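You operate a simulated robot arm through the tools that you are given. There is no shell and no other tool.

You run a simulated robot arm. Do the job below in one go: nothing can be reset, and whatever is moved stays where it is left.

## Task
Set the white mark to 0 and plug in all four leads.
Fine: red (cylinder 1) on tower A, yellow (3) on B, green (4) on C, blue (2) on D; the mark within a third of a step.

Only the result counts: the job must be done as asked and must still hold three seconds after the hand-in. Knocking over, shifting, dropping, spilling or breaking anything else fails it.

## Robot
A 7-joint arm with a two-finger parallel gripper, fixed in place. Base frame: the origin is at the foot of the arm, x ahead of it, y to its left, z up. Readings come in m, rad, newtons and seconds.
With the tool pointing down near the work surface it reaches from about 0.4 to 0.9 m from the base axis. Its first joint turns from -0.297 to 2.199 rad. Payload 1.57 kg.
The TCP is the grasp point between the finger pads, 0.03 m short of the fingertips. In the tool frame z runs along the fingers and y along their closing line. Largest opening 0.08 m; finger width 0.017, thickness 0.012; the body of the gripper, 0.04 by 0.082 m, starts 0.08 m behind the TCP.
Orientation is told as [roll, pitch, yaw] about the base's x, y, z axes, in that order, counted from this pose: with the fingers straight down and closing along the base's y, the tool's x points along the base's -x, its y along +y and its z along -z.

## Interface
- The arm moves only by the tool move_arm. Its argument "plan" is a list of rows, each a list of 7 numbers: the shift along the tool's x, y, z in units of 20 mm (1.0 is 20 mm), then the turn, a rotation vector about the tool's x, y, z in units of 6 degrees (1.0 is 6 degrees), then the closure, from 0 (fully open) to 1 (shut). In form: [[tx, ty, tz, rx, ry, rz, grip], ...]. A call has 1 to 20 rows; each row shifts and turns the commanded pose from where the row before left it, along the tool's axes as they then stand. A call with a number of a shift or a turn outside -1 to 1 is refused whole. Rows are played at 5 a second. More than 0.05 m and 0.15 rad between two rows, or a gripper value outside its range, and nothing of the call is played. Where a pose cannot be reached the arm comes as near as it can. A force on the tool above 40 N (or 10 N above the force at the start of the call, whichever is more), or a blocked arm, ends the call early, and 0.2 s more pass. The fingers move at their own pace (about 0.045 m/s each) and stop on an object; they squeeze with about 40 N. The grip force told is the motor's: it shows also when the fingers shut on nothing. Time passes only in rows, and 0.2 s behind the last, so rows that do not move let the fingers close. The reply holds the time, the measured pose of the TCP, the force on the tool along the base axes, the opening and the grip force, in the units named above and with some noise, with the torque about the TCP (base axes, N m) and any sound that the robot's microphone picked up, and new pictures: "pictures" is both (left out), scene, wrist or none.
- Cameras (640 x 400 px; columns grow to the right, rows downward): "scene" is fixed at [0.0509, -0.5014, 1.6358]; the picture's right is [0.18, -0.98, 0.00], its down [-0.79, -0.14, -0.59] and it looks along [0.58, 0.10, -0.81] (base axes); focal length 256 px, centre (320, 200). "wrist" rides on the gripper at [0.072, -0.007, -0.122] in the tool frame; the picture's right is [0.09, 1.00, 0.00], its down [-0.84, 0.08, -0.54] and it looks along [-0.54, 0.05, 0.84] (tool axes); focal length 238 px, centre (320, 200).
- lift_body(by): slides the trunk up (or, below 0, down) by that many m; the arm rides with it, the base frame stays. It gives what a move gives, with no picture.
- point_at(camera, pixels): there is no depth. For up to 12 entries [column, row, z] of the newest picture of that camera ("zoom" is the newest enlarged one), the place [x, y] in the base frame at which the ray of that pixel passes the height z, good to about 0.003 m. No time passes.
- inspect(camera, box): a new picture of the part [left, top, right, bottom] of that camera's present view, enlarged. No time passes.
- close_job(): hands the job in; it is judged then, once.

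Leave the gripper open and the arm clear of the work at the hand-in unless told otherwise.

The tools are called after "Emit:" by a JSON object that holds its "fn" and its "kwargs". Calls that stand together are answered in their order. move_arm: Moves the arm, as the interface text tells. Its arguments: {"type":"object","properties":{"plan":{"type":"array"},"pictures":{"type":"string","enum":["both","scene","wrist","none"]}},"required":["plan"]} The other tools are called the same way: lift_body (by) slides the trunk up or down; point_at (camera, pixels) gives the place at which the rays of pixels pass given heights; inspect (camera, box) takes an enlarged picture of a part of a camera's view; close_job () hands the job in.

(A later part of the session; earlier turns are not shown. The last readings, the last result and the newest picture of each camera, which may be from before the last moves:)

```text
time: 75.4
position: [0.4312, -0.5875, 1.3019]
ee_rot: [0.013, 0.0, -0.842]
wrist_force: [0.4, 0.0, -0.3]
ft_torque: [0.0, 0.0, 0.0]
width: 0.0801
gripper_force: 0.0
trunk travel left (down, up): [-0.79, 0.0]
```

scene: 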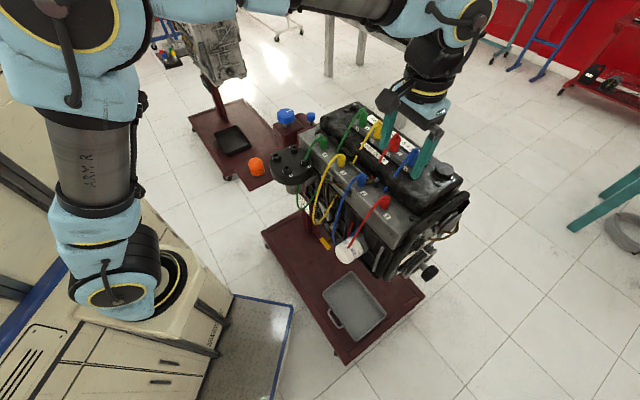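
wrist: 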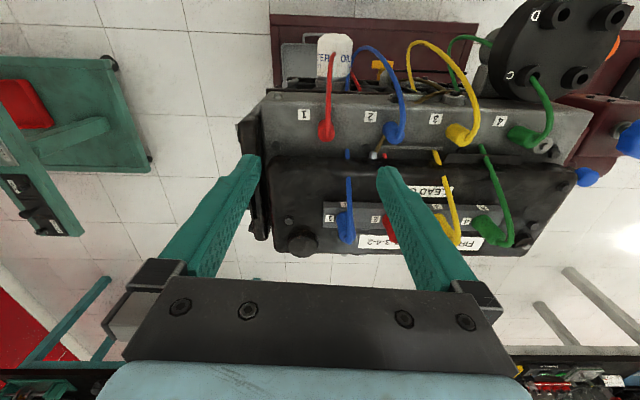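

A good view of the comb and plugs. I'll enlarge it.

Emit:
{"fn": "inspect", "kwargs": {"camera": "wrist", "box": [300, 170, 540, 260]}}

Emit:
{"fn": "inspect", "kwargs": {"camera": "wrist", "box": [280, 80, 440, 180]}}

Emit:
{"fn": "inspect", "kwargs": {"camera": "wrist", "box": [440, 0, 640, 125]}}

```text
2.67 times, centred on (420, 215) of wrist
```

zoom: 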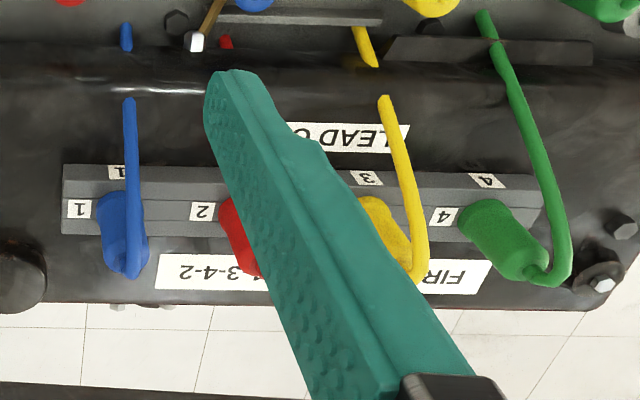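

```text
4.00 times, centred on (360, 130) of wrist
```

zoom: 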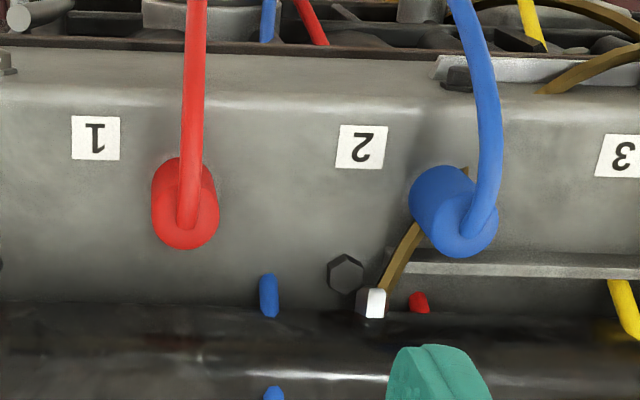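

```text
3.20 times, centred on (540, 62) of wrist
```

zoom: 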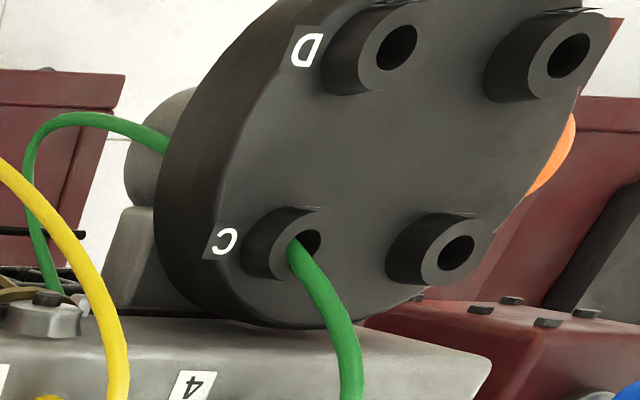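

Boots stand on the comb in order blue, red, yellow, green. I'll record rays for them from this view, then move 0.12 m for a second view.

Emit:
{"fn": "point_at", "kwargs": {"camera": "wrist", "pixels": [[348.7, 240, 1.1], [348.7, 240, 1.16], [454.7, 240, 1.1], [454.7, 240, 1.16], [500, 240, 1.1], [500, 240, 1.16], [327, 133, 1.05], [327, 133, 1.1], [393, 135, 1.05], [393, 135, 1.1], [345, 213, 1.08], [482.4, 220.5, 1.08]]}}

Emit:
{"fn": "move_arm", "kwargs": {"plan": [[0, 1, 0, 0, 0, 0, 0], [0, 1, 0, 0, 0, 0, 0], [0, 1, 0, 0, 0, 0, 0], [0, 1, 0, 0, 0, 0, 0], [0, 1, 0, 0, 0, 0, 0], [0, 1, 0, 0, 0, 0, 0], [0, 1, 0, 0, 0, 0, 0]]}}

Emit:
{"fn": "inspect", "kwargs": {"camera": "wrist", "box": [240, 180, 440, 280]}}

```text
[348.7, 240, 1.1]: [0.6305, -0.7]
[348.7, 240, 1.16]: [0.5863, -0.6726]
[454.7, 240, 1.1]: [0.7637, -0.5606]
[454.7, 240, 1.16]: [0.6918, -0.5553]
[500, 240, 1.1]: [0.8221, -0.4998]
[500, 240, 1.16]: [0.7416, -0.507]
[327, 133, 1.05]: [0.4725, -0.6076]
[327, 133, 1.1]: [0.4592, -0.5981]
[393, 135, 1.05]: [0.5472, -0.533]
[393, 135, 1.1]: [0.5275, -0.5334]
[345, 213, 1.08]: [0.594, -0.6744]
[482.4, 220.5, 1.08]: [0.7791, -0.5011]
```

```text
time: 77.0
position: [0.536, -0.4957, 1.3]
ee_rot: [0.012, 0.001, -0.84]
wrist_force: [-0.4, 0.0, -0.2]
ft_torque: [0.04, -0.02, 0.02]
width: 0.0798
gripper_force: 0.1
trunk travel left (down, up): [-0.79, 0.0]
```

scene: 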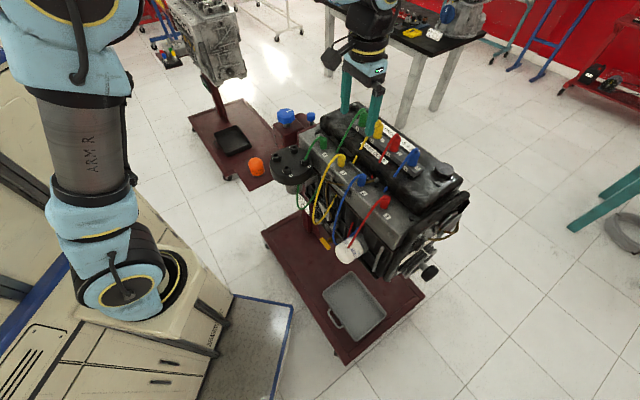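
wrist: 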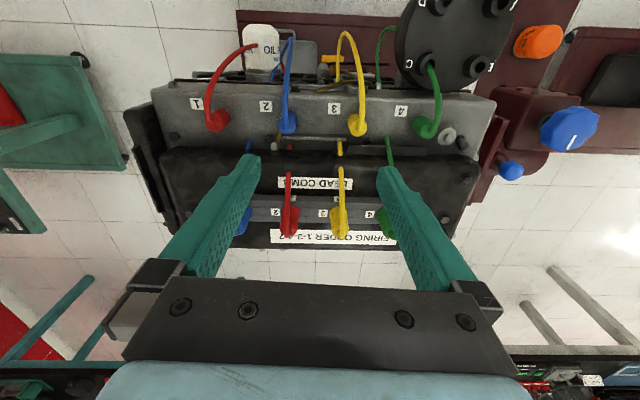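

```text
3.20 times, centred on (340, 230) of wrist
```

zoom: 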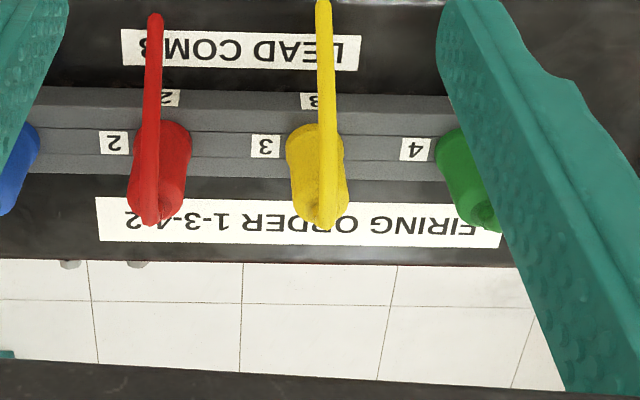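

Now rays from this second view.

Emit:
{"fn": "point_at", "kwargs": {"camera": "wrist", "pixels": [[341.6, 237, 1.1], [341.6, 237, 1.16], [338.75, 213.4, 1.08], [338.75, 213.4, 1.12], [290, 212.8, 1.08], [290, 212.8, 1.12], [287.5, 237, 1.1], [287.5, 237, 1.16], [217, 122, 1.05], [217, 122, 1.1], [289, 124, 1.05], [289, 124, 1.1]]}}

Emit:
{"fn": "inspect", "kwargs": {"camera": "wrist", "box": [370, 0, 530, 100]}}

Emit:
{"fn": "inspect", "kwargs": {"camera": "scene", "box": [330, 90, 430, 175]}}

```text
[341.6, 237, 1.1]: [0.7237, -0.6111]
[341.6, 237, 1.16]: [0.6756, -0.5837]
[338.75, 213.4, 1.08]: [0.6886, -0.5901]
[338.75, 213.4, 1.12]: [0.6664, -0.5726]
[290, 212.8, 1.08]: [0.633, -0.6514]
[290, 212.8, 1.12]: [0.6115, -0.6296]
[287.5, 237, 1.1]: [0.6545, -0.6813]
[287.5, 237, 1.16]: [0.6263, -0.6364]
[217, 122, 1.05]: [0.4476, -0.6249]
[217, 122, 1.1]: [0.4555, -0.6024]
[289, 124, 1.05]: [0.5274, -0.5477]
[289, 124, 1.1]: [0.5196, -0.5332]
```

```text
4.00 times, centred on (450, 50) of wrist
```

zoom: 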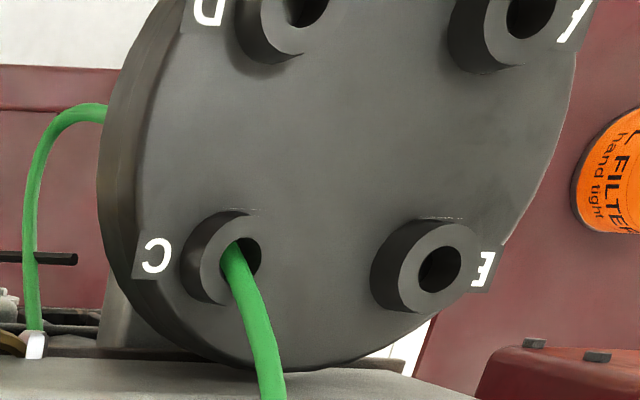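

```text
4.71 times, centred on (380, 132) of scene
```

zoom: 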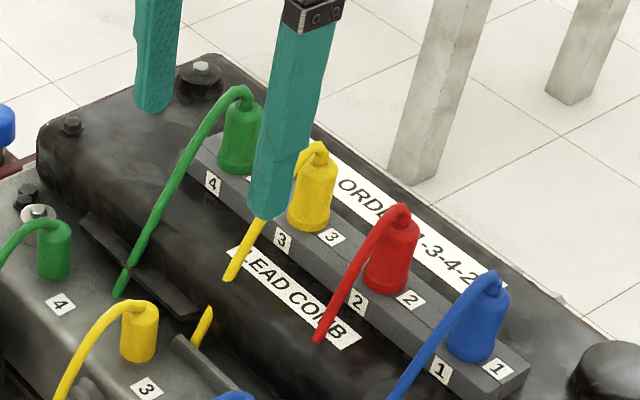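

The two views put the yellow arch top at about z 1.21, higher than I assumed, so the comb base is around 1.15. I'll confirm with the scene camera.

Emit:
{"fn": "point_at", "kwargs": {"camera": "scene", "pixels": [[377.5, 136, 1.12], [377.5, 136, 1.15], [377.5, 136, 1.18], [379.5, 122, 1.18], [379.5, 122, 1.21], [396, 150, 1.12], [396, 150, 1.15], [396, 150, 1.18], [411, 164, 1.15], [362.5, 125, 1.15]]}}

Emit:
{"fn": "point_at", "kwargs": {"camera": "wrist", "pixels": [[338.75, 210, 1.12], [338.75, 210, 1.15], [338.75, 210, 1.18], [341.6, 237, 1.18], [341.6, 237, 1.21], [290, 210, 1.12], [290, 210, 1.15], [290, 210, 1.18]]}}

```text
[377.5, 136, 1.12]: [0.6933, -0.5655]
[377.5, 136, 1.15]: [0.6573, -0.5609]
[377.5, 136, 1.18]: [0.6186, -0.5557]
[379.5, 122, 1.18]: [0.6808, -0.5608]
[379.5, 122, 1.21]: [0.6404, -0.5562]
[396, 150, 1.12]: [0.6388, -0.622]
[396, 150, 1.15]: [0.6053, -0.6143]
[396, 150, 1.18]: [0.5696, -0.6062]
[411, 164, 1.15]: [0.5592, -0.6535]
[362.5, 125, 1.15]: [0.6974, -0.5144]
```

```text
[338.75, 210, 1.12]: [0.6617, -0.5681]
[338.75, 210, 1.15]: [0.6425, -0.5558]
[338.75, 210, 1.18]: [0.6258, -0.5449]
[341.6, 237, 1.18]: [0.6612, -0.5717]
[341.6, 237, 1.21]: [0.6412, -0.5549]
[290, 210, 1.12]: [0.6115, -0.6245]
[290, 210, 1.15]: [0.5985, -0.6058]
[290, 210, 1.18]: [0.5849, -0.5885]
```

The yellow boot is at (0.640, -0.556), with its arch top at z 1.21, and boot spacing is ~69 mm. Next I'll locate the tower mouths using both cameras.

Emit:
{"fn": "point_at", "kwargs": {"camera": "scene", "pixels": [[276.6, 154.7, 1.06], [276.6, 154.7, 1.1], [294.6, 146.6, 1.06], [294.6, 146.6, 1.1], [305.9, 158.1, 1.06], [305.9, 158.1, 1.1], [287.2, 167.3, 1.06], [287.2, 167.3, 1.1]]}}

Emit:
{"fn": "point_at", "kwargs": {"camera": "wrist", "pixels": [[502.5, 2.5, 1.06], [502.5, 2.5, 1.1], [480, 67.5, 1.06], [480, 67.5, 1.1], [427.5, 64.5, 1.06], [427.5, 64.5, 1.1], [445, 2, 1.06], [445, 2, 1.1]]}}

```text
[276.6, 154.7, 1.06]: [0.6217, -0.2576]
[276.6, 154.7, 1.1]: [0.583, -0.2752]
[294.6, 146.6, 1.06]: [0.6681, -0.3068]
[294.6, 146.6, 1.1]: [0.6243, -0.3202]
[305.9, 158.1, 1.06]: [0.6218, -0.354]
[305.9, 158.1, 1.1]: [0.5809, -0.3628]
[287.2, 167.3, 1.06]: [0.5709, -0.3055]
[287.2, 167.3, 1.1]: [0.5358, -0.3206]
```

```text
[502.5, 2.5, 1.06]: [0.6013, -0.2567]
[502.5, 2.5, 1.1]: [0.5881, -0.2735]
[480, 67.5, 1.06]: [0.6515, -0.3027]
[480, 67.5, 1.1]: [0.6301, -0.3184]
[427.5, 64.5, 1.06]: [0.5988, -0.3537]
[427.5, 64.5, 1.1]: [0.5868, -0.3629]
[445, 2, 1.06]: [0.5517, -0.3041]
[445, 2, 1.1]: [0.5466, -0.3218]
```

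Tower mouths, all at z≈1.09:

| Tower | x | y |
|---|---|---|
| A | 0.591 | -0.271 |
| B | 0.636 | -0.316 |
| C | 0.589 | -0.361 |
| D | 0.548 | -0.316 |

Next I need the comb surface height, using the flat "3" and "2" labels beside the boots.

Emit:
{"fn": "point_at", "kwargs": {"camera": "scene", "pixels": [[382.1, 139.8, 1.12], [382.1, 139.8, 1.16], [399, 153, 1.12], [399, 153, 1.16], [369, 130, 1.14]]}}

Emit:
{"fn": "point_at", "kwargs": {"camera": "wrist", "pixels": [[322.8, 213.1, 1.12], [322.8, 213.1, 1.16], [275.3, 212, 1.12], [275.3, 212, 1.16]]}}

Emit:
{"fn": "inspect", "kwargs": {"camera": "wrist", "box": [270, 190, 370, 250]}}

```text
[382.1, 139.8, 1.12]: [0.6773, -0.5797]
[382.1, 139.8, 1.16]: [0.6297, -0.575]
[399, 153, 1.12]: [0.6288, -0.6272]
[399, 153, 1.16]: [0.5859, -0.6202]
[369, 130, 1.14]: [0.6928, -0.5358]
```

```text
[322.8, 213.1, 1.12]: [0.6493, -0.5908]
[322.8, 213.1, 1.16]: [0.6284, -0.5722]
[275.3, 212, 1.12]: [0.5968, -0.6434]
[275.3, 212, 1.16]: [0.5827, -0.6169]
```

```text
6.40 times, centred on (320, 220) of wrist
```

zoom: 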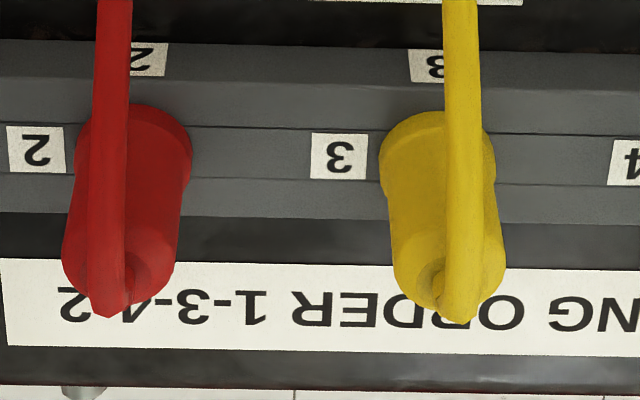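

The comb surface is at z≈1.16, the comb axis is at 45°, and the boots are ~24 mm thick, standing 1.16–1.20. I estimate yellow at (0.640, -0.556), red (0.595, -0.601), blue (0.550, -0.646) and green (0.685, -0.511). I'll position above the yellow boot with partly closed fingers and check.

Emit:
{"fn": "move_arm", "kwargs": {"plan": [[0, 0, 0, 0, 0, -0.525, 0.35], [-0.967, 0.2575, 0, 0, 0, 0, 0.35], [-0.967, 0.2575, 0, 0, 0, 0, 0.35], [-0.967, 0.2575, 0, 0, 0, 0, 0.35], [-0.967, 0.2575, 0, 0, 0, 0, 0.35], [-0.967, 0.2575, 0, 0, 0, 0, 0.35], [-0.967, 0.2575, 0, 0, 0, 0, 0.35], [0, 0, 0, 0, 0, 0, 0.35]]}}

Emit:
{"fn": "inspect", "kwargs": {"camera": "wrist", "box": [220, 100, 420, 225]}}

Emit:
{"fn": "inspect", "kwargs": {"camera": "scene", "box": [330, 80, 430, 175]}}

```text
time: 78.8
position: [0.6418, -0.5561, 1.3013]
ee_rot: [0.012, 0.0, -0.788]
wrist_force: [0.3, 0.4, 0.0]
ft_torque: [0.03, -0.01, -0.01]
width: 0.0519
gripper_force: 0.0
trunk travel left (down, up): [-0.79, 0.0]
```

scene: 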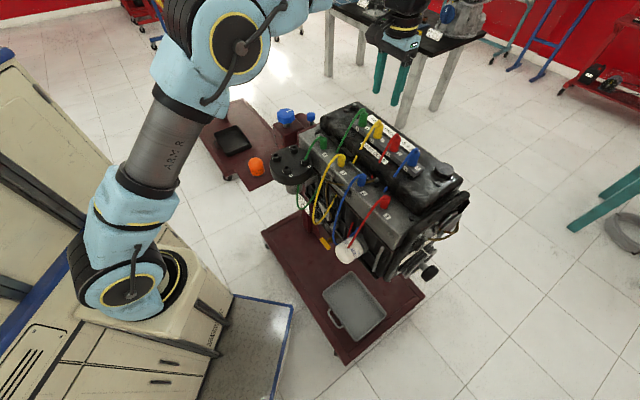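
wrist: 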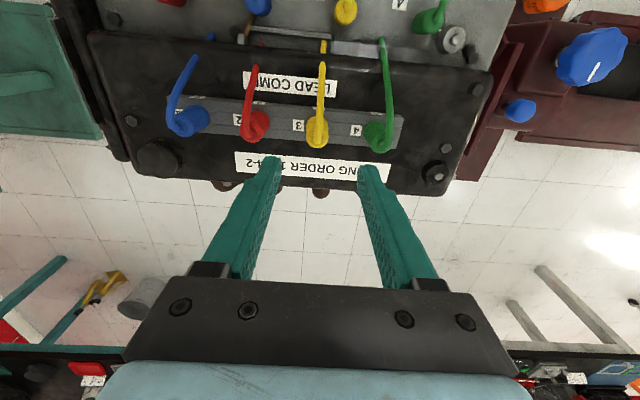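

```text
3.20 times, centred on (320, 162) of wrist
```

zoom: 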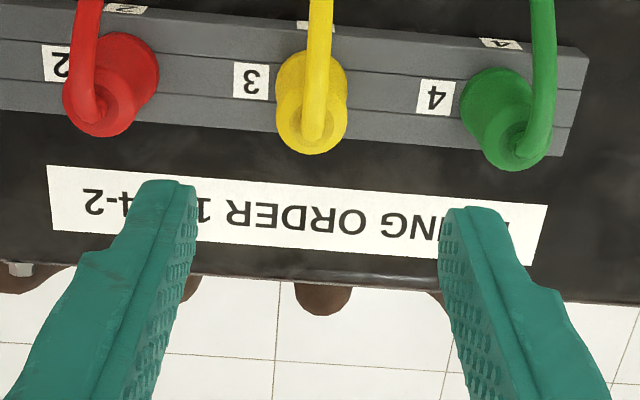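

```text
4.21 times, centred on (380, 128) of scene
```

zoom: 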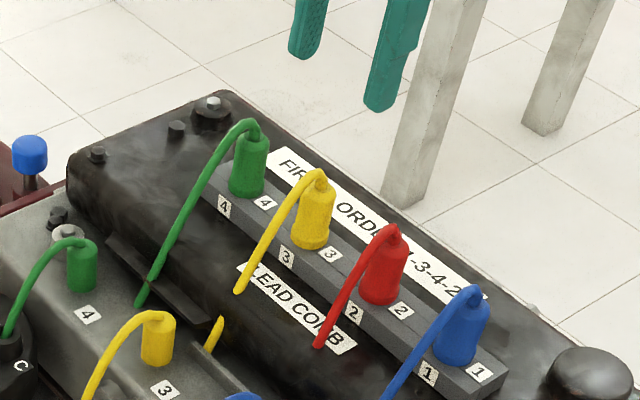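

The fingers line up with the yellow boot within ~2–3 mm. I'll nudge -2.5 mm in tool y and descend to z≈1.19, which leaves the fingertips just at the comb surface.

Emit:
{"fn": "move_arm", "kwargs": {"plan": [[0, -0.12, 1, 0, 0, 0, 0.35], [0, 0, 1, 0, 0, 0, 0.35], [0, 0, 1, 0, 0, 0, 0.35], [0, 0, 1, 0, 0, 0, 0.35], [0, 0, 0.7, 0, 0, 0, 0.35], [0, 0, 0.4, 0, 0, 0, 0.35]]}}

Emit:
{"fn": "inspect", "kwargs": {"camera": "wrist", "box": [220, 120, 420, 245]}}

Emit:
{"fn": "inspect", "kwargs": {"camera": "scene", "box": [340, 90, 420, 165]}}

```text
time: 80.2
position: [0.6391, -0.5553, 1.2001]
ee_rot: [0.012, 0.001, -0.786]
wrist_force: [-0.4, 0.4, 0.6]
ft_torque: [0.01, -0.03, -0.04]
width: 0.0519
gripper_force: 0.0
trunk travel left (down, up): [-0.79, 0.0]
```

scene: 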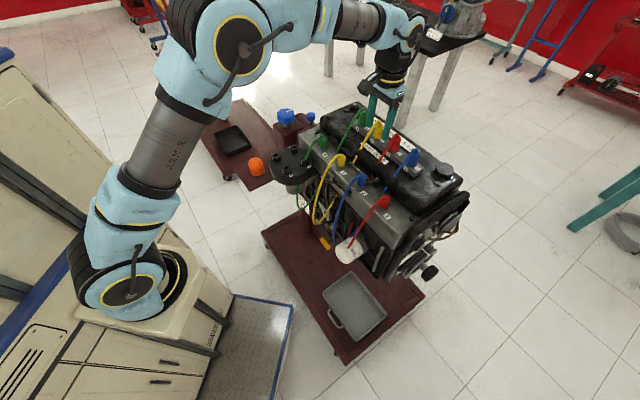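
wrist: 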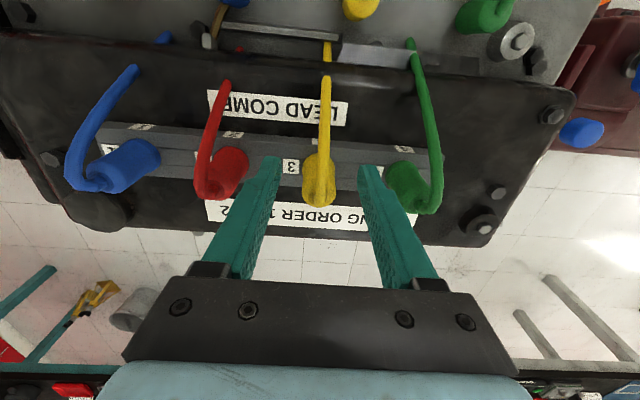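

```text
3.20 times, centred on (320, 182) of wrist
```

zoom: 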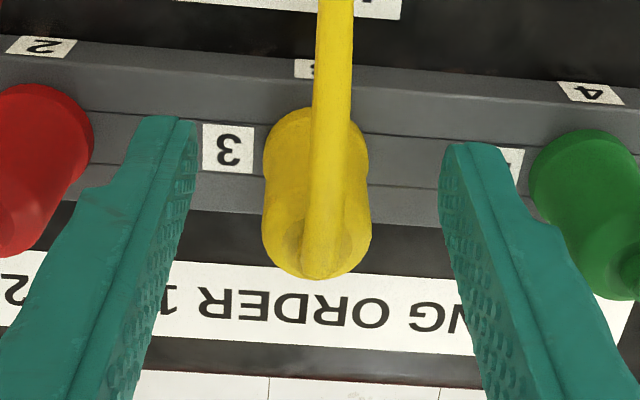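

```text
5.33 times, centred on (380, 128) of scene
```

zoom: 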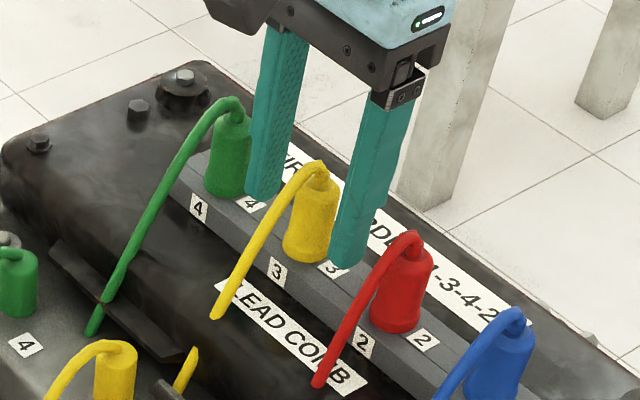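

The fingers straddle the yellow boot symmetrically, with tips just above the comb. Closing.

Emit:
{"fn": "move_arm", "kwargs": {"plan": [[0, 0, 0, 0, 0, 0, 1], [0, 0, 0, 0, 0, 0, 1], [0, 0, 0, 0, 0, 0, 1], [0, 0, 0, 0, 0, 0, 1]], "pictures": "wrist"}}

```text
time: 81.2
position: [0.6386, -0.5541, 1.2021]
ee_rot: [0.011, 0.0, -0.787]
wrist_force: [-2.7, -1.4, 0.0]
ft_torque: [-0.14, 0.12, -0.03]
width: 0.0219
gripper_force: 33.2
trunk travel left (down, up): [-0.79, 0.0]
```

wrist: 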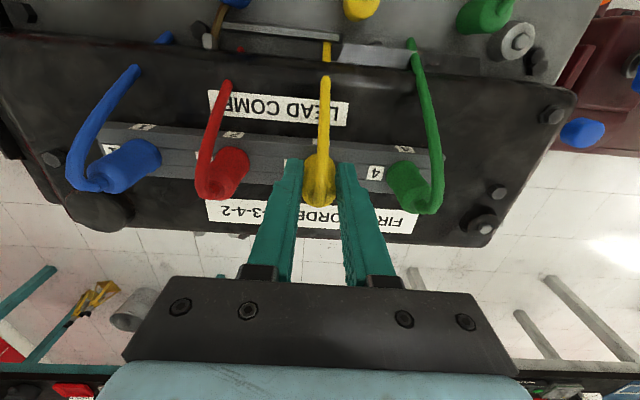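

Gripped at 21.9 mm. Lifting gently.

Emit:
{"fn": "move_arm", "kwargs": {"plan": [[0, 0, -0.25, 0, 0, 0, 1], [0, 0, -0.25, 0, 0, 0, 1], [0, 0, -0.5, 0, 0, 0, 1], [0, 0, -0.5, 0, 0, 0, 1], [0, 0, -0.5, 0, 0, 0, 1], [0, 0, -1, 0, 0, 0, 1], [0, 0, 0, 0, 0, 0, 1]]}}

Emit:
{"fn": "inspect", "kwargs": {"camera": "scene", "box": [320, 80, 420, 160]}}

Emit:
{"fn": "inspect", "kwargs": {"camera": "wrist", "box": [240, 100, 400, 220]}}

```text
time: 82.8
position: [0.6394, -0.5568, 1.2618]
ee_rot: [0.011, 0.0, -0.786]
wrist_force: [0.1, -0.6, 0.3]
ft_torque: [0.02, 0.0, -0.02]
width: 0.0216
gripper_force: 34.6
trunk travel left (down, up): [-0.79, 0.0]
```

scene: 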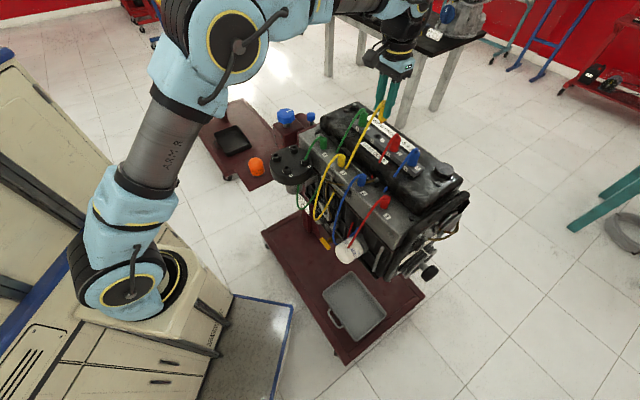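
wrist: 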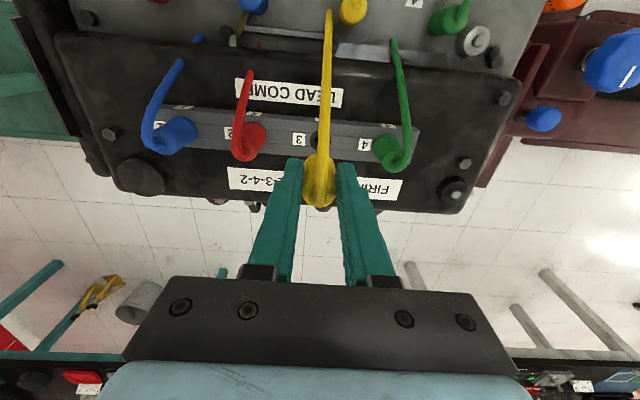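

```text
5.00 times, centred on (370, 120) of scene
```

zoom: 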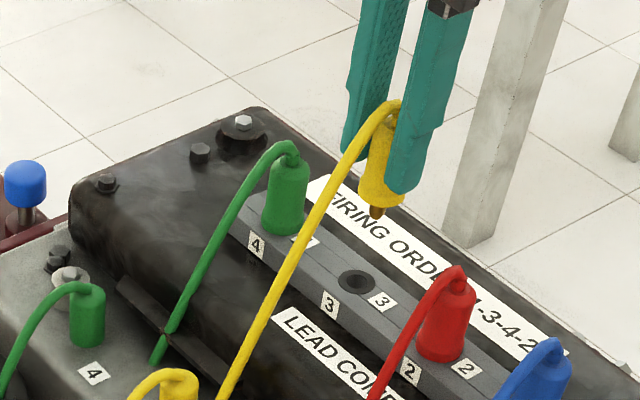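

```text
3.33 times, centred on (320, 160) of wrist
```

zoom: 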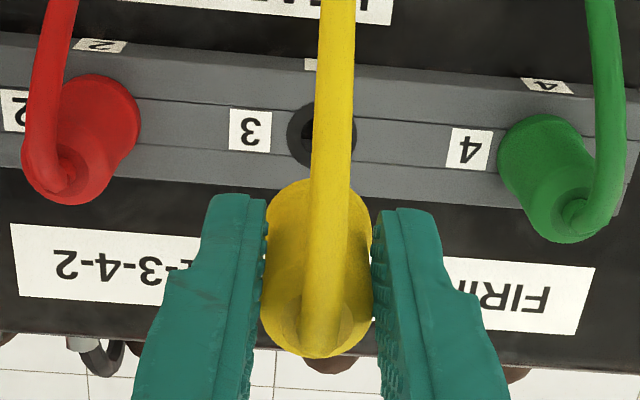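

Lifted off: the boot has a brass pin at the bottom, and the comb slot 3 hole shows in the wrist view at (320.7,140.5). I'll use that hole to calibrate the boot axis relative to the TCP. Querying it and the tower mouths again.

Emit:
{"fn": "point_at", "kwargs": {"camera": "wrist", "pixels": [[320.7, 140.5, 1.16], [320.7, 140.5, 1.155], [320.7, 140.5, 1.165]]}}

Emit:
{"fn": "inspect", "kwargs": {"camera": "wrist", "box": [300, 120, 348, 150]}}

Emit:
{"fn": "inspect", "kwargs": {"camera": "scene", "box": [360, 110, 400, 140]}}

Emit:
{"fn": "inspect", "kwargs": {"camera": "scene", "box": [264, 138, 320, 173]}}

```text
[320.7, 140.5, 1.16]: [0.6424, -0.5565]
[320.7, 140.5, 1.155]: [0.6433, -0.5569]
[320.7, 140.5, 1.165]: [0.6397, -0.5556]
```

```text
13.33 times, centred on (324, 135) of wrist
```

zoom: 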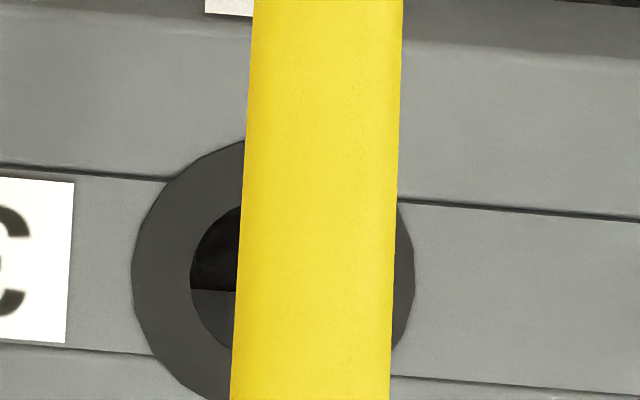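

```text
13.33 times, centred on (380, 125) of scene
```

zoom: 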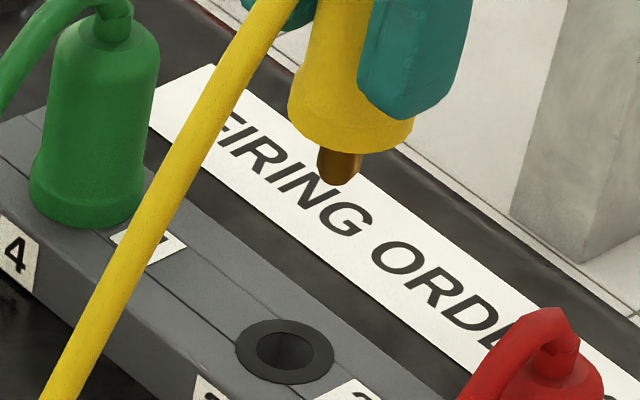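

```text
11.43 times, centred on (292, 156) of scene
```

zoom: 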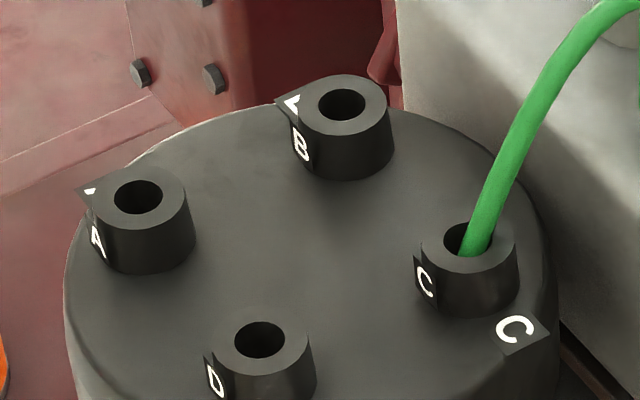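

The enlarged views are crisp: the pin is ~9 mm and the tower bore ~12.7 mm, so there is about ±2 mm of room. I'll raise and carry the yellow boot to above tower B at (0.636, -0.316).

Emit:
{"fn": "move_arm", "kwargs": {"plan": [[0, 0, -0.75, 0, 0, 0, 1], [0, 0, -0.75, 0, 0, 0, 1], [0.96, 0.934, 0, 0, 0, 0, 1], [0.96, 0.934, 0, 0, 0, 0, 1], [0.96, 0.934, 0, 0, 0, 0, 1], [0.96, 0.934, 0, 0, 0, 0, 1], [0.96, 0.934, 0, 0, 0, 0, 1], [0.96, 0.934, 0, 0, 0, 0, 1], [0.96, 0.934, 0, 0, 0, 0, 1], [0.96, 0.934, 0, 0, 0, 0, 1], [0.96, 0.934, 0, 0, 0, 0, 1], [0, 0, 1, 0, 0, 0, 1], [0, 0, 1, 0, 0, 0, 1], [0, 0, 1, 0, 0, 0, 1], [0, 0, 1, 0, 0, 0, 1], [0, 0, 1, 0, 0, 0, 1], [0, 0, 0, 0, 0, 0, 1]]}}

Emit:
{"fn": "inspect", "kwargs": {"camera": "scene", "box": [260, 110, 340, 160]}}

Emit:
{"fn": "inspect", "kwargs": {"camera": "wrist", "box": [240, 100, 400, 200]}}

```text
time: 86.4
position: [0.6361, -0.3137, 1.1938]
ee_rot: [0.014, 0.001, -0.787]
wrist_force: [0.1, -0.2, -0.6]
ft_torque: [-0.01, 0.0, 0.01]
width: 0.0211
gripper_force: 34.9
trunk travel left (down, up): [-0.79, 0.0]
```

scene: 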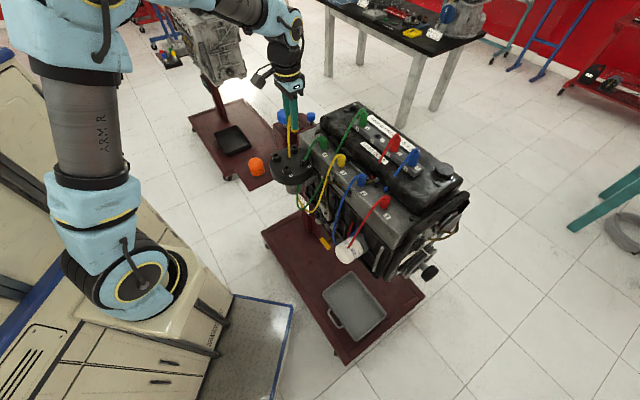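
wrist: 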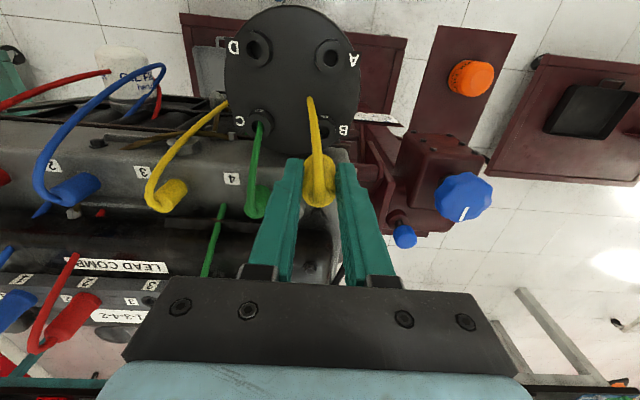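

```text
8.00 times, centred on (300, 135) of scene
```

zoom: 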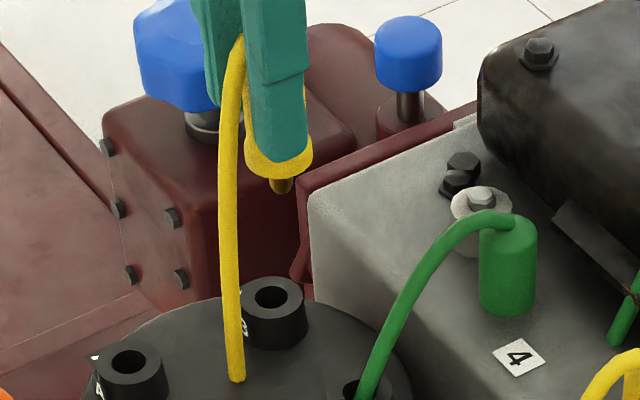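

```text
4.00 times, centred on (320, 150) of wrist
```

zoom: 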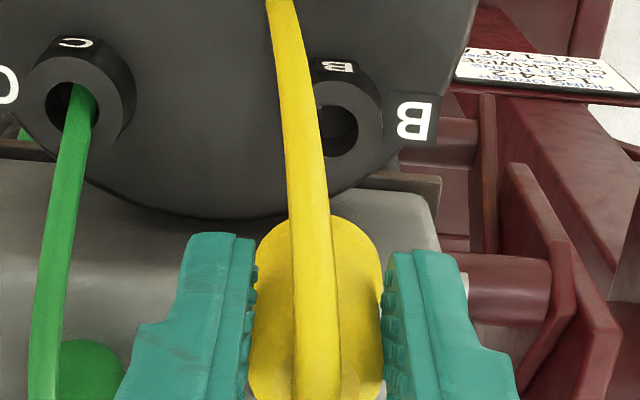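

In the scene view the pin at zoom (281,186) is right of the B bore (271,297), after perspective correction by about 8 mm. In the wrist view the bore is up-right of the expected pixel. Both suggest a move of about (-2, +7.6) mm. I'll enlarge to refine.

Emit:
{"fn": "inspect", "kwargs": {"camera": "wrist", "box": [300, 115, 348, 145]}}

Emit:
{"fn": "inspect", "kwargs": {"camera": "scene", "box": [278, 125, 318, 150]}}

Emit:
{"fn": "point_at", "kwargs": {"camera": "wrist", "pixels": [[325, 132.5, 1.09], [288, 43, 1.09], [331, 51, 1.09], [259.5, 118, 1.09]]}}

Emit:
{"fn": "inspect", "kwargs": {"camera": "wrist", "box": [220, 0, 380, 100]}}

```text
13.33 times, centred on (324, 130) of wrist
```

zoom: 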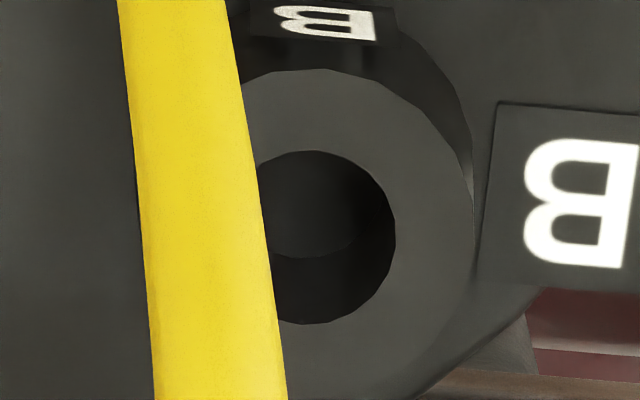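

```text
16.00 times, centred on (298, 138) of scene
```

zoom: 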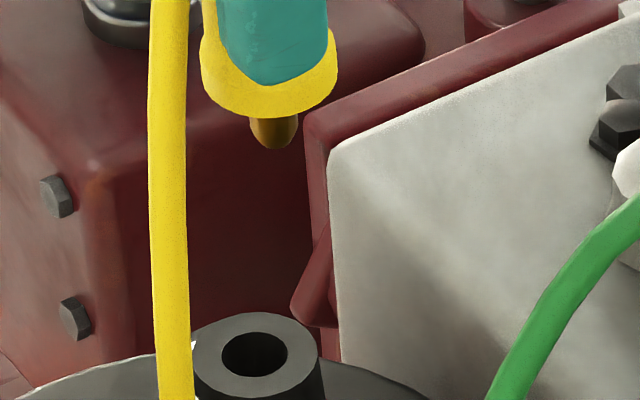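

```text
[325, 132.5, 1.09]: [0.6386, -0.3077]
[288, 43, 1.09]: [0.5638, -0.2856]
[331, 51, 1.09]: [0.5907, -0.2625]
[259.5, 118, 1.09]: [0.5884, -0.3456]
```

```text
4.00 times, centred on (300, 50) of wrist
```

zoom: 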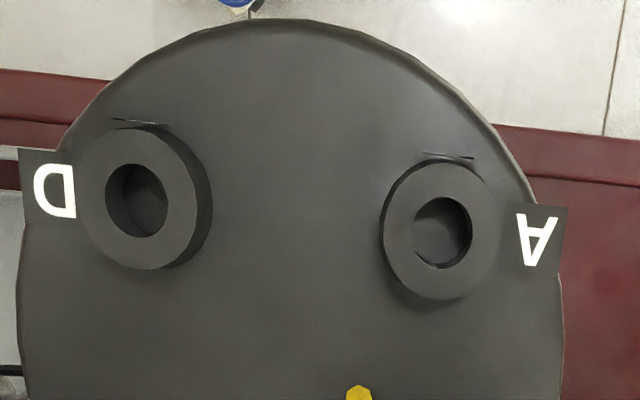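

Refined: I need +7.8 mm in tool x and +2.4 mm in tool y. I'll apply that and descend 40 mm so the pin hovers just above the bore.

Emit:
{"fn": "move_arm", "kwargs": {"plan": [[0.39, 0.12, 0, 0, 0, 0, 1], [0, 0, 0.5, 0, 0, 0, 1], [0, 0, 0.5, 0, 0, 0, 1], [0, 0, 0.5, 0, 0, 0, 1], [0, 0, 0.5, 0, 0, 0, 1], [0, 0, 0, 0, 0, 0, 1]], "pictures": "wrist"}}

Emit:
{"fn": "inspect", "kwargs": {"camera": "scene", "box": [275, 128, 315, 153]}}

Emit:
{"fn": "inspect", "kwargs": {"camera": "wrist", "box": [270, 120, 370, 200]}}

```text
time: 87.8
position: [0.633, -0.3055, 1.1542]
ee_rot: [0.013, -0.001, -0.787]
wrist_force: [1.1, -0.1, -0.8]
ft_torque: [0.0, 0.01, 0.01]
width: 0.0212
gripper_force: 34.6
trunk travel left (down, up): [-0.79, 0.0]
```

wrist: 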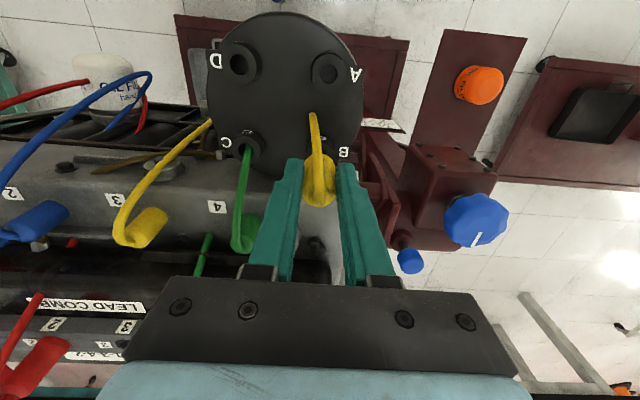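

```text
16.00 times, centred on (295, 140) of scene
```

zoom: 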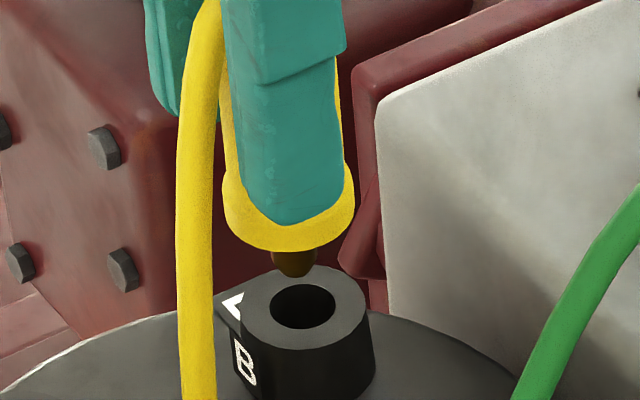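

```text
5.00 times, centred on (320, 160) of wrist
```

zoom: 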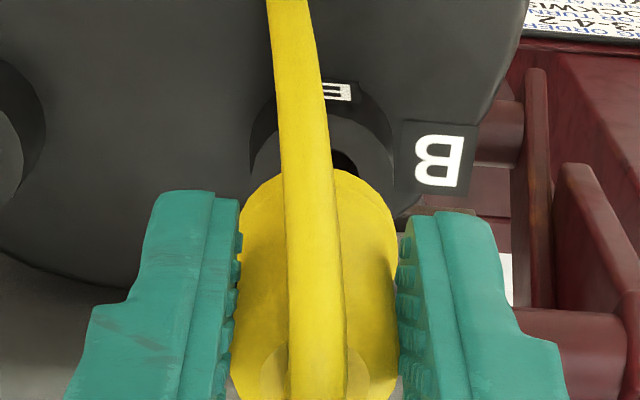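

The pin is hovering ~9 mm above the B bore, off by only ~1 mm. I'll correct by 1.3 mm and lower gently into the bore.

Emit:
{"fn": "move_arm", "kwargs": {"plan": [[-0.06, 0, 0.2, 0, 0, 0, 1], [0, 0, 0.2, 0, 0, 0, 1], [0, 0, 0.2, 0, 0, 0, 1], [0, 0, 0.15, 0, 0, 0, 1], [0, 0, 0, 0, 0, 0, 1]], "pictures": "none"}}

Emit:
{"fn": "inspect", "kwargs": {"camera": "scene", "box": [275, 128, 315, 153]}}

```text
time: 89.0
position: [0.6334, -0.3085, 1.1404]
ee_rot: [0.013, 0.001, -0.786]
wrist_force: [0.2, -0.4, -1.5]
ft_torque: [0.0, 0.02, -0.04]
width: 0.0214
gripper_force: 34.5
trunk travel left (down, up): [-0.79, 0.0]
```

```text
16.00 times, centred on (295, 140) of scene
```

zoom: 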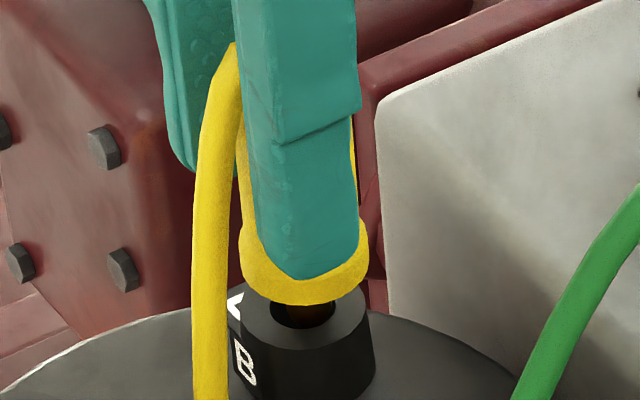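

The pin is entering the bore with no contact force. Continuing down in 2–3 mm steps.

Emit:
{"fn": "move_arm", "kwargs": {"plan": [[0, 0, 0.15, 0, 0, 0, 1], [0, 0, 0.15, 0, 0, 0, 1], [0, 0, 0.1, 0, 0, 0, 1], [0, 0, 0, 0, 0, 0, 1]], "pictures": "none"}}

Emit:
{"fn": "inspect", "kwargs": {"camera": "scene", "box": [275, 128, 315, 153]}}

```text
time: 90.0
position: [0.633, -0.3069, 1.1314]
ee_rot: [0.013, 0.0, -0.788]
wrist_force: [-0.8, 0.0, -0.3]
ft_torque: [-0.05, 0.02, 0.0]
width: 0.0214
gripper_force: 34.5
trunk travel left (down, up): [-0.79, 0.0]
```

```text
16.00 times, centred on (295, 140) of scene
```

zoom: 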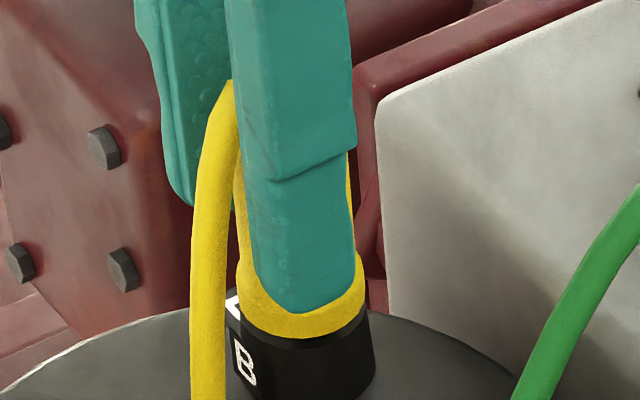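

The boot nearly sits on the tower rim. Pressing down in small steps until it seats.

Emit:
{"fn": "move_arm", "kwargs": {"plan": [[0, 0, 0.1, 0, 0, 0, 1], [0, 0, 0.1, 0, 0, 0, 1], [0, 0, 0.1, 0, 0, 0, 1], [0, 0, 0, 0, 0, 0, 1]], "pictures": "none"}}

Emit:
{"fn": "inspect", "kwargs": {"camera": "scene", "box": [275, 128, 315, 153]}}

```text
time: 91.0
position: [0.6337, -0.307, 1.1267]
ee_rot: [0.014, -0.004, -0.786]
wrist_force: [2.1, 3.5, 29.9]
ft_torque: [-0.08, -0.07, 0.06]
width: 0.0212
gripper_force: 35.2
trunk travel left (down, up): [-0.79, 0.0]
```

```text
16.00 times, centred on (295, 140) of scene
```

zoom: 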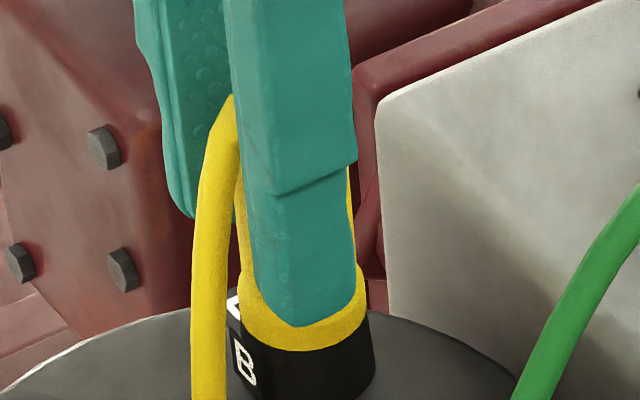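

Contact at 30 N with the boot flush on the rim, but no click reported. I'll press slightly more to be sure it's home.

Emit:
{"fn": "move_arm", "kwargs": {"plan": [[0, 0, 0.05, 0, 0, 0, 1], [0, 0, 0.05, 0, 0, 0, 1], [0, 0, 0, 0, 0, 0, 1]], "pictures": "none"}}

```text
time: 91.5
position: [0.6347, -0.3066, 1.1267]
ee_rot: [0.014, -0.005, -0.785]
wrist_force: [-6.5, 4.6, 21.7]
ft_torque: [0.02, 0.43, -0.04]
width: 0.0215
gripper_force: 34.6
trunk travel left (down, up): [-0.79, 0.0]
stopped in row 2: the force on the tool passed its limit at 44 N (the readings are from after the stop); the commanded pose is now the measured one
```

At 44 N there was no further travel, so it's bottomed out. I'll open to ~36 mm and withdraw straight up.

Emit:
{"fn": "move_arm", "kwargs": {"plan": [[0, 0, 0, 0, 0, 0, 0.55], [0, 0, 0, 0, 0, 0, 0.55], [0, 0, -0.5, 0, 0, 0, 0.55], [0, 0, -1, 0, 0, 0, 0.55], [0, 0, -1, 0, 0, 0, 0.55], [0, 0, -1, 0, 0, 0, 0.55], [0, 0, -1, 0, 0, 0, 0.55], [0, 0, -1, 0, 0, 0, 0.55], [0, 0, -1, 0, 0, 0, 0.55], [0, 0, -1, 0, 0, 0, 0.55], [0, 0, -1, 0, 0, 0, 0.55]]}}

Emit:
{"fn": "inspect", "kwargs": {"camera": "scene", "box": [260, 120, 340, 170]}}

Emit:
{"fn": "inspect", "kwargs": {"camera": "wrist", "box": [220, 80, 380, 180]}}

```text
time: 93.9
position: [0.6341, -0.31, 1.2974]
ee_rot: [0.012, -0.001, -0.786]
wrist_force: [1.1, 0.1, -0.9]
ft_torque: [0.02, 0.01, 0.0]
width: 0.0362
gripper_force: 0.0
trunk travel left (down, up): [-0.79, 0.0]
```

scene: 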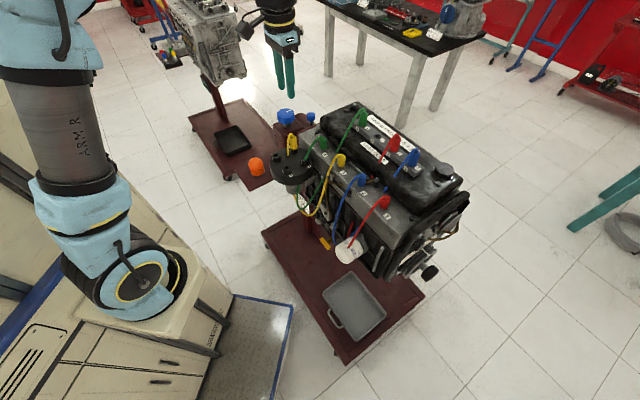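
wrist: 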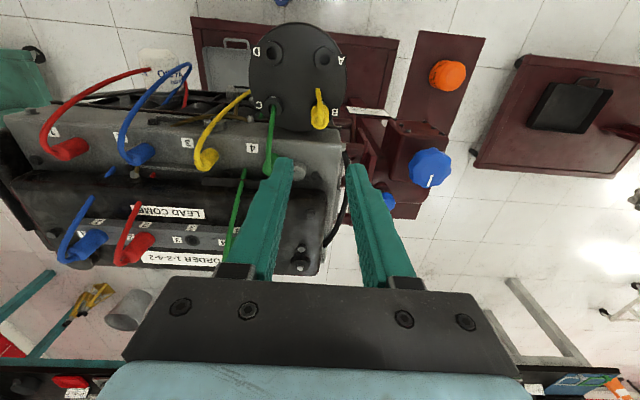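

```text
8.00 times, centred on (300, 145) of scene
```

zoom: 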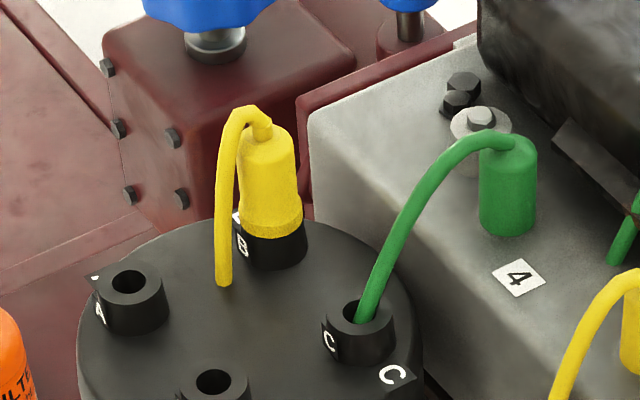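

```text
4.00 times, centred on (300, 130) of wrist
```

zoom: 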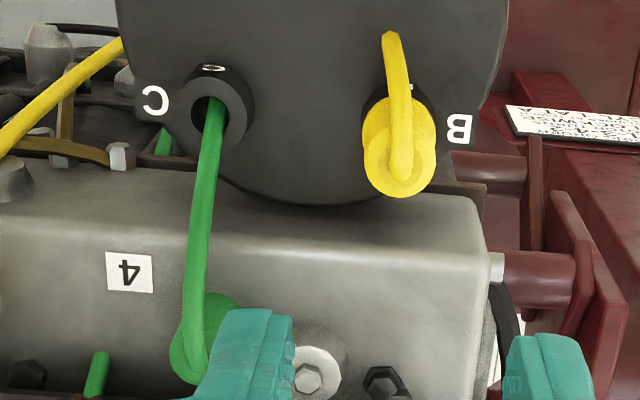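

Yellow sits upright and flush on tower B. Next is green: its grip TCP should be about (0.684, -0.509). Moving above it.

Emit:
{"fn": "move_arm", "kwargs": {"plan": [[-0.978, -0.585, 0, 0, 0, 0, 0.35], [-0.978, -0.585, 0, 0, 0, 0, 0.35], [-0.978, -0.585, 0, 0, 0, 0, 0.35], [-0.978, -0.585, 0, 0, 0, 0, 0.35], [-0.978, -0.585, 0, 0, 0, 0, 0.35], [-0.978, -0.585, 0, 0, 0, 0, 0.35], [-0.978, -0.585, 0, 0, 0, 0, 0.35], [-0.978, -0.585, 0, 0, 0, 0, 0.35], [-0.978, -0.585, 0, 0, 0, 0, 0.35], [0, 0, 0, 0, 0, 0, 0.35]]}}

Emit:
{"fn": "inspect", "kwargs": {"camera": "wrist", "box": [240, 100, 400, 200]}}

```text
time: 96.1
position: [0.685, -0.5085, 1.2938]
ee_rot: [0.014, -0.002, -0.786]
wrist_force: [0.0, -0.4, 0.1]
ft_torque: [-0.02, 0.0, 0.02]
width: 0.052
gripper_force: 0.1
trunk travel left (down, up): [-0.79, 0.0]
```

scene: 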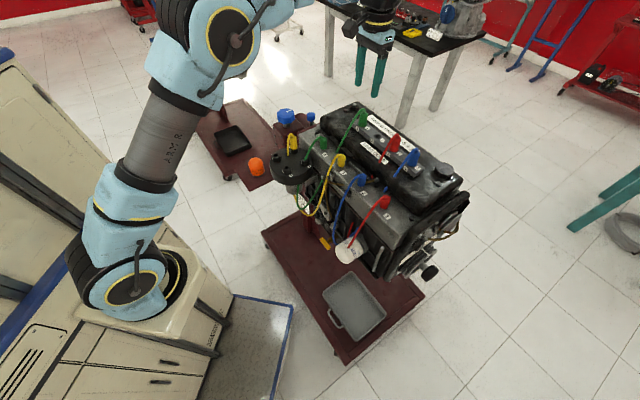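
wrist: 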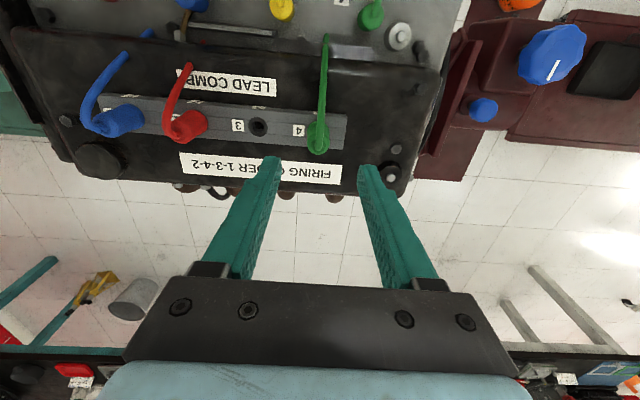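

```text
4.00 times, centred on (320, 150) of wrist
```

zoom: 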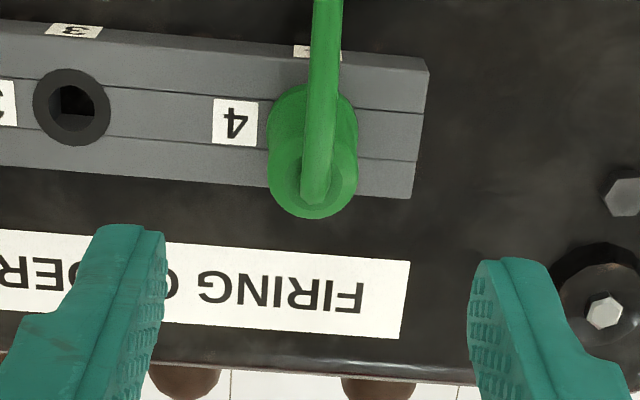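

Green is lined up within ~2 mm. Small correction, then descend to z 1.20 and grip.

Emit:
{"fn": "move_arm", "kwargs": {"plan": [[-0.1, -0.08, 1, 0, 0, 0, 0.35], [0, 0, 1, 0, 0, 0, 0.35], [0, 0, 1, 0, 0, 0, 0.35], [0, 0, 1, 0, 0, 0, 0.35], [0, 0, 0.7, 0, 0, 0, 0.35], [0, 0, 0, 0, 0, 0, 0.35]], "pictures": "wrist"}}

Emit:
{"fn": "inspect", "kwargs": {"camera": "wrist", "box": [220, 120, 420, 245]}}

Emit:
{"fn": "inspect", "kwargs": {"camera": "scene", "box": [330, 85, 410, 145]}}

```text
time: 97.5
position: [0.683, -0.5092, 1.1971]
ee_rot: [0.015, -0.002, -0.786]
wrist_force: [0.2, -0.4, 0.2]
ft_torque: [-0.01, 0.0, 0.03]
width: 0.0521
gripper_force: 0.1
trunk travel left (down, up): [-0.79, 0.0]
```

wrist: 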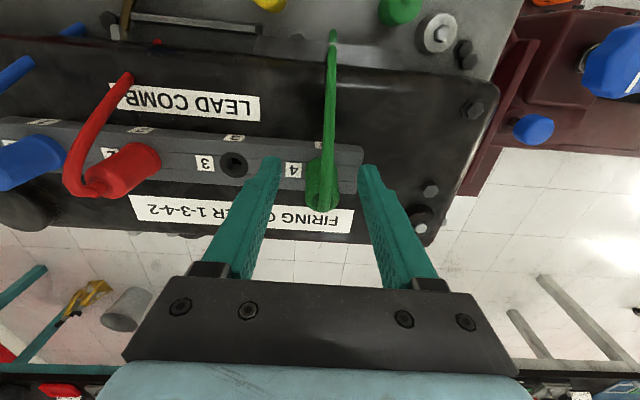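

```text
3.20 times, centred on (320, 182) of wrist
```

zoom: 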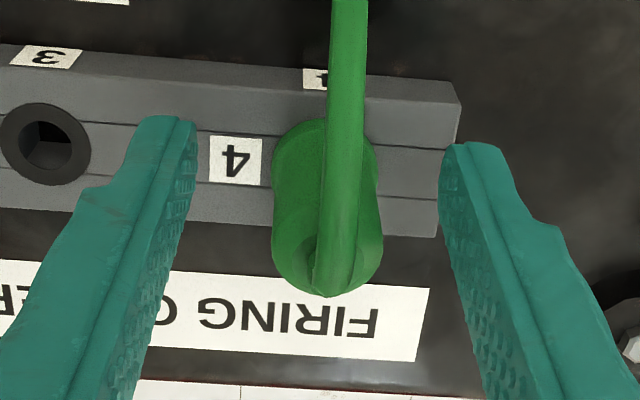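

```text
6.67 times, centred on (370, 115) of scene
```

zoom: 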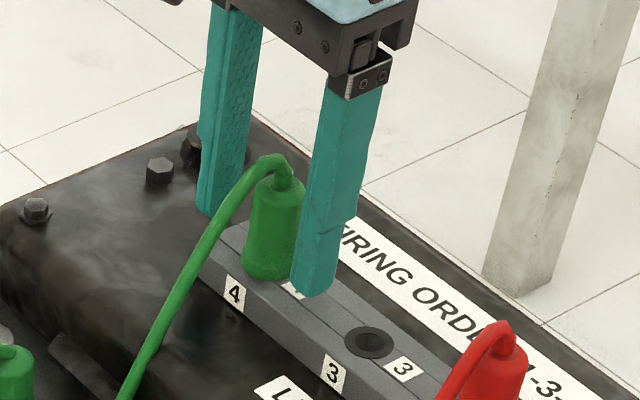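

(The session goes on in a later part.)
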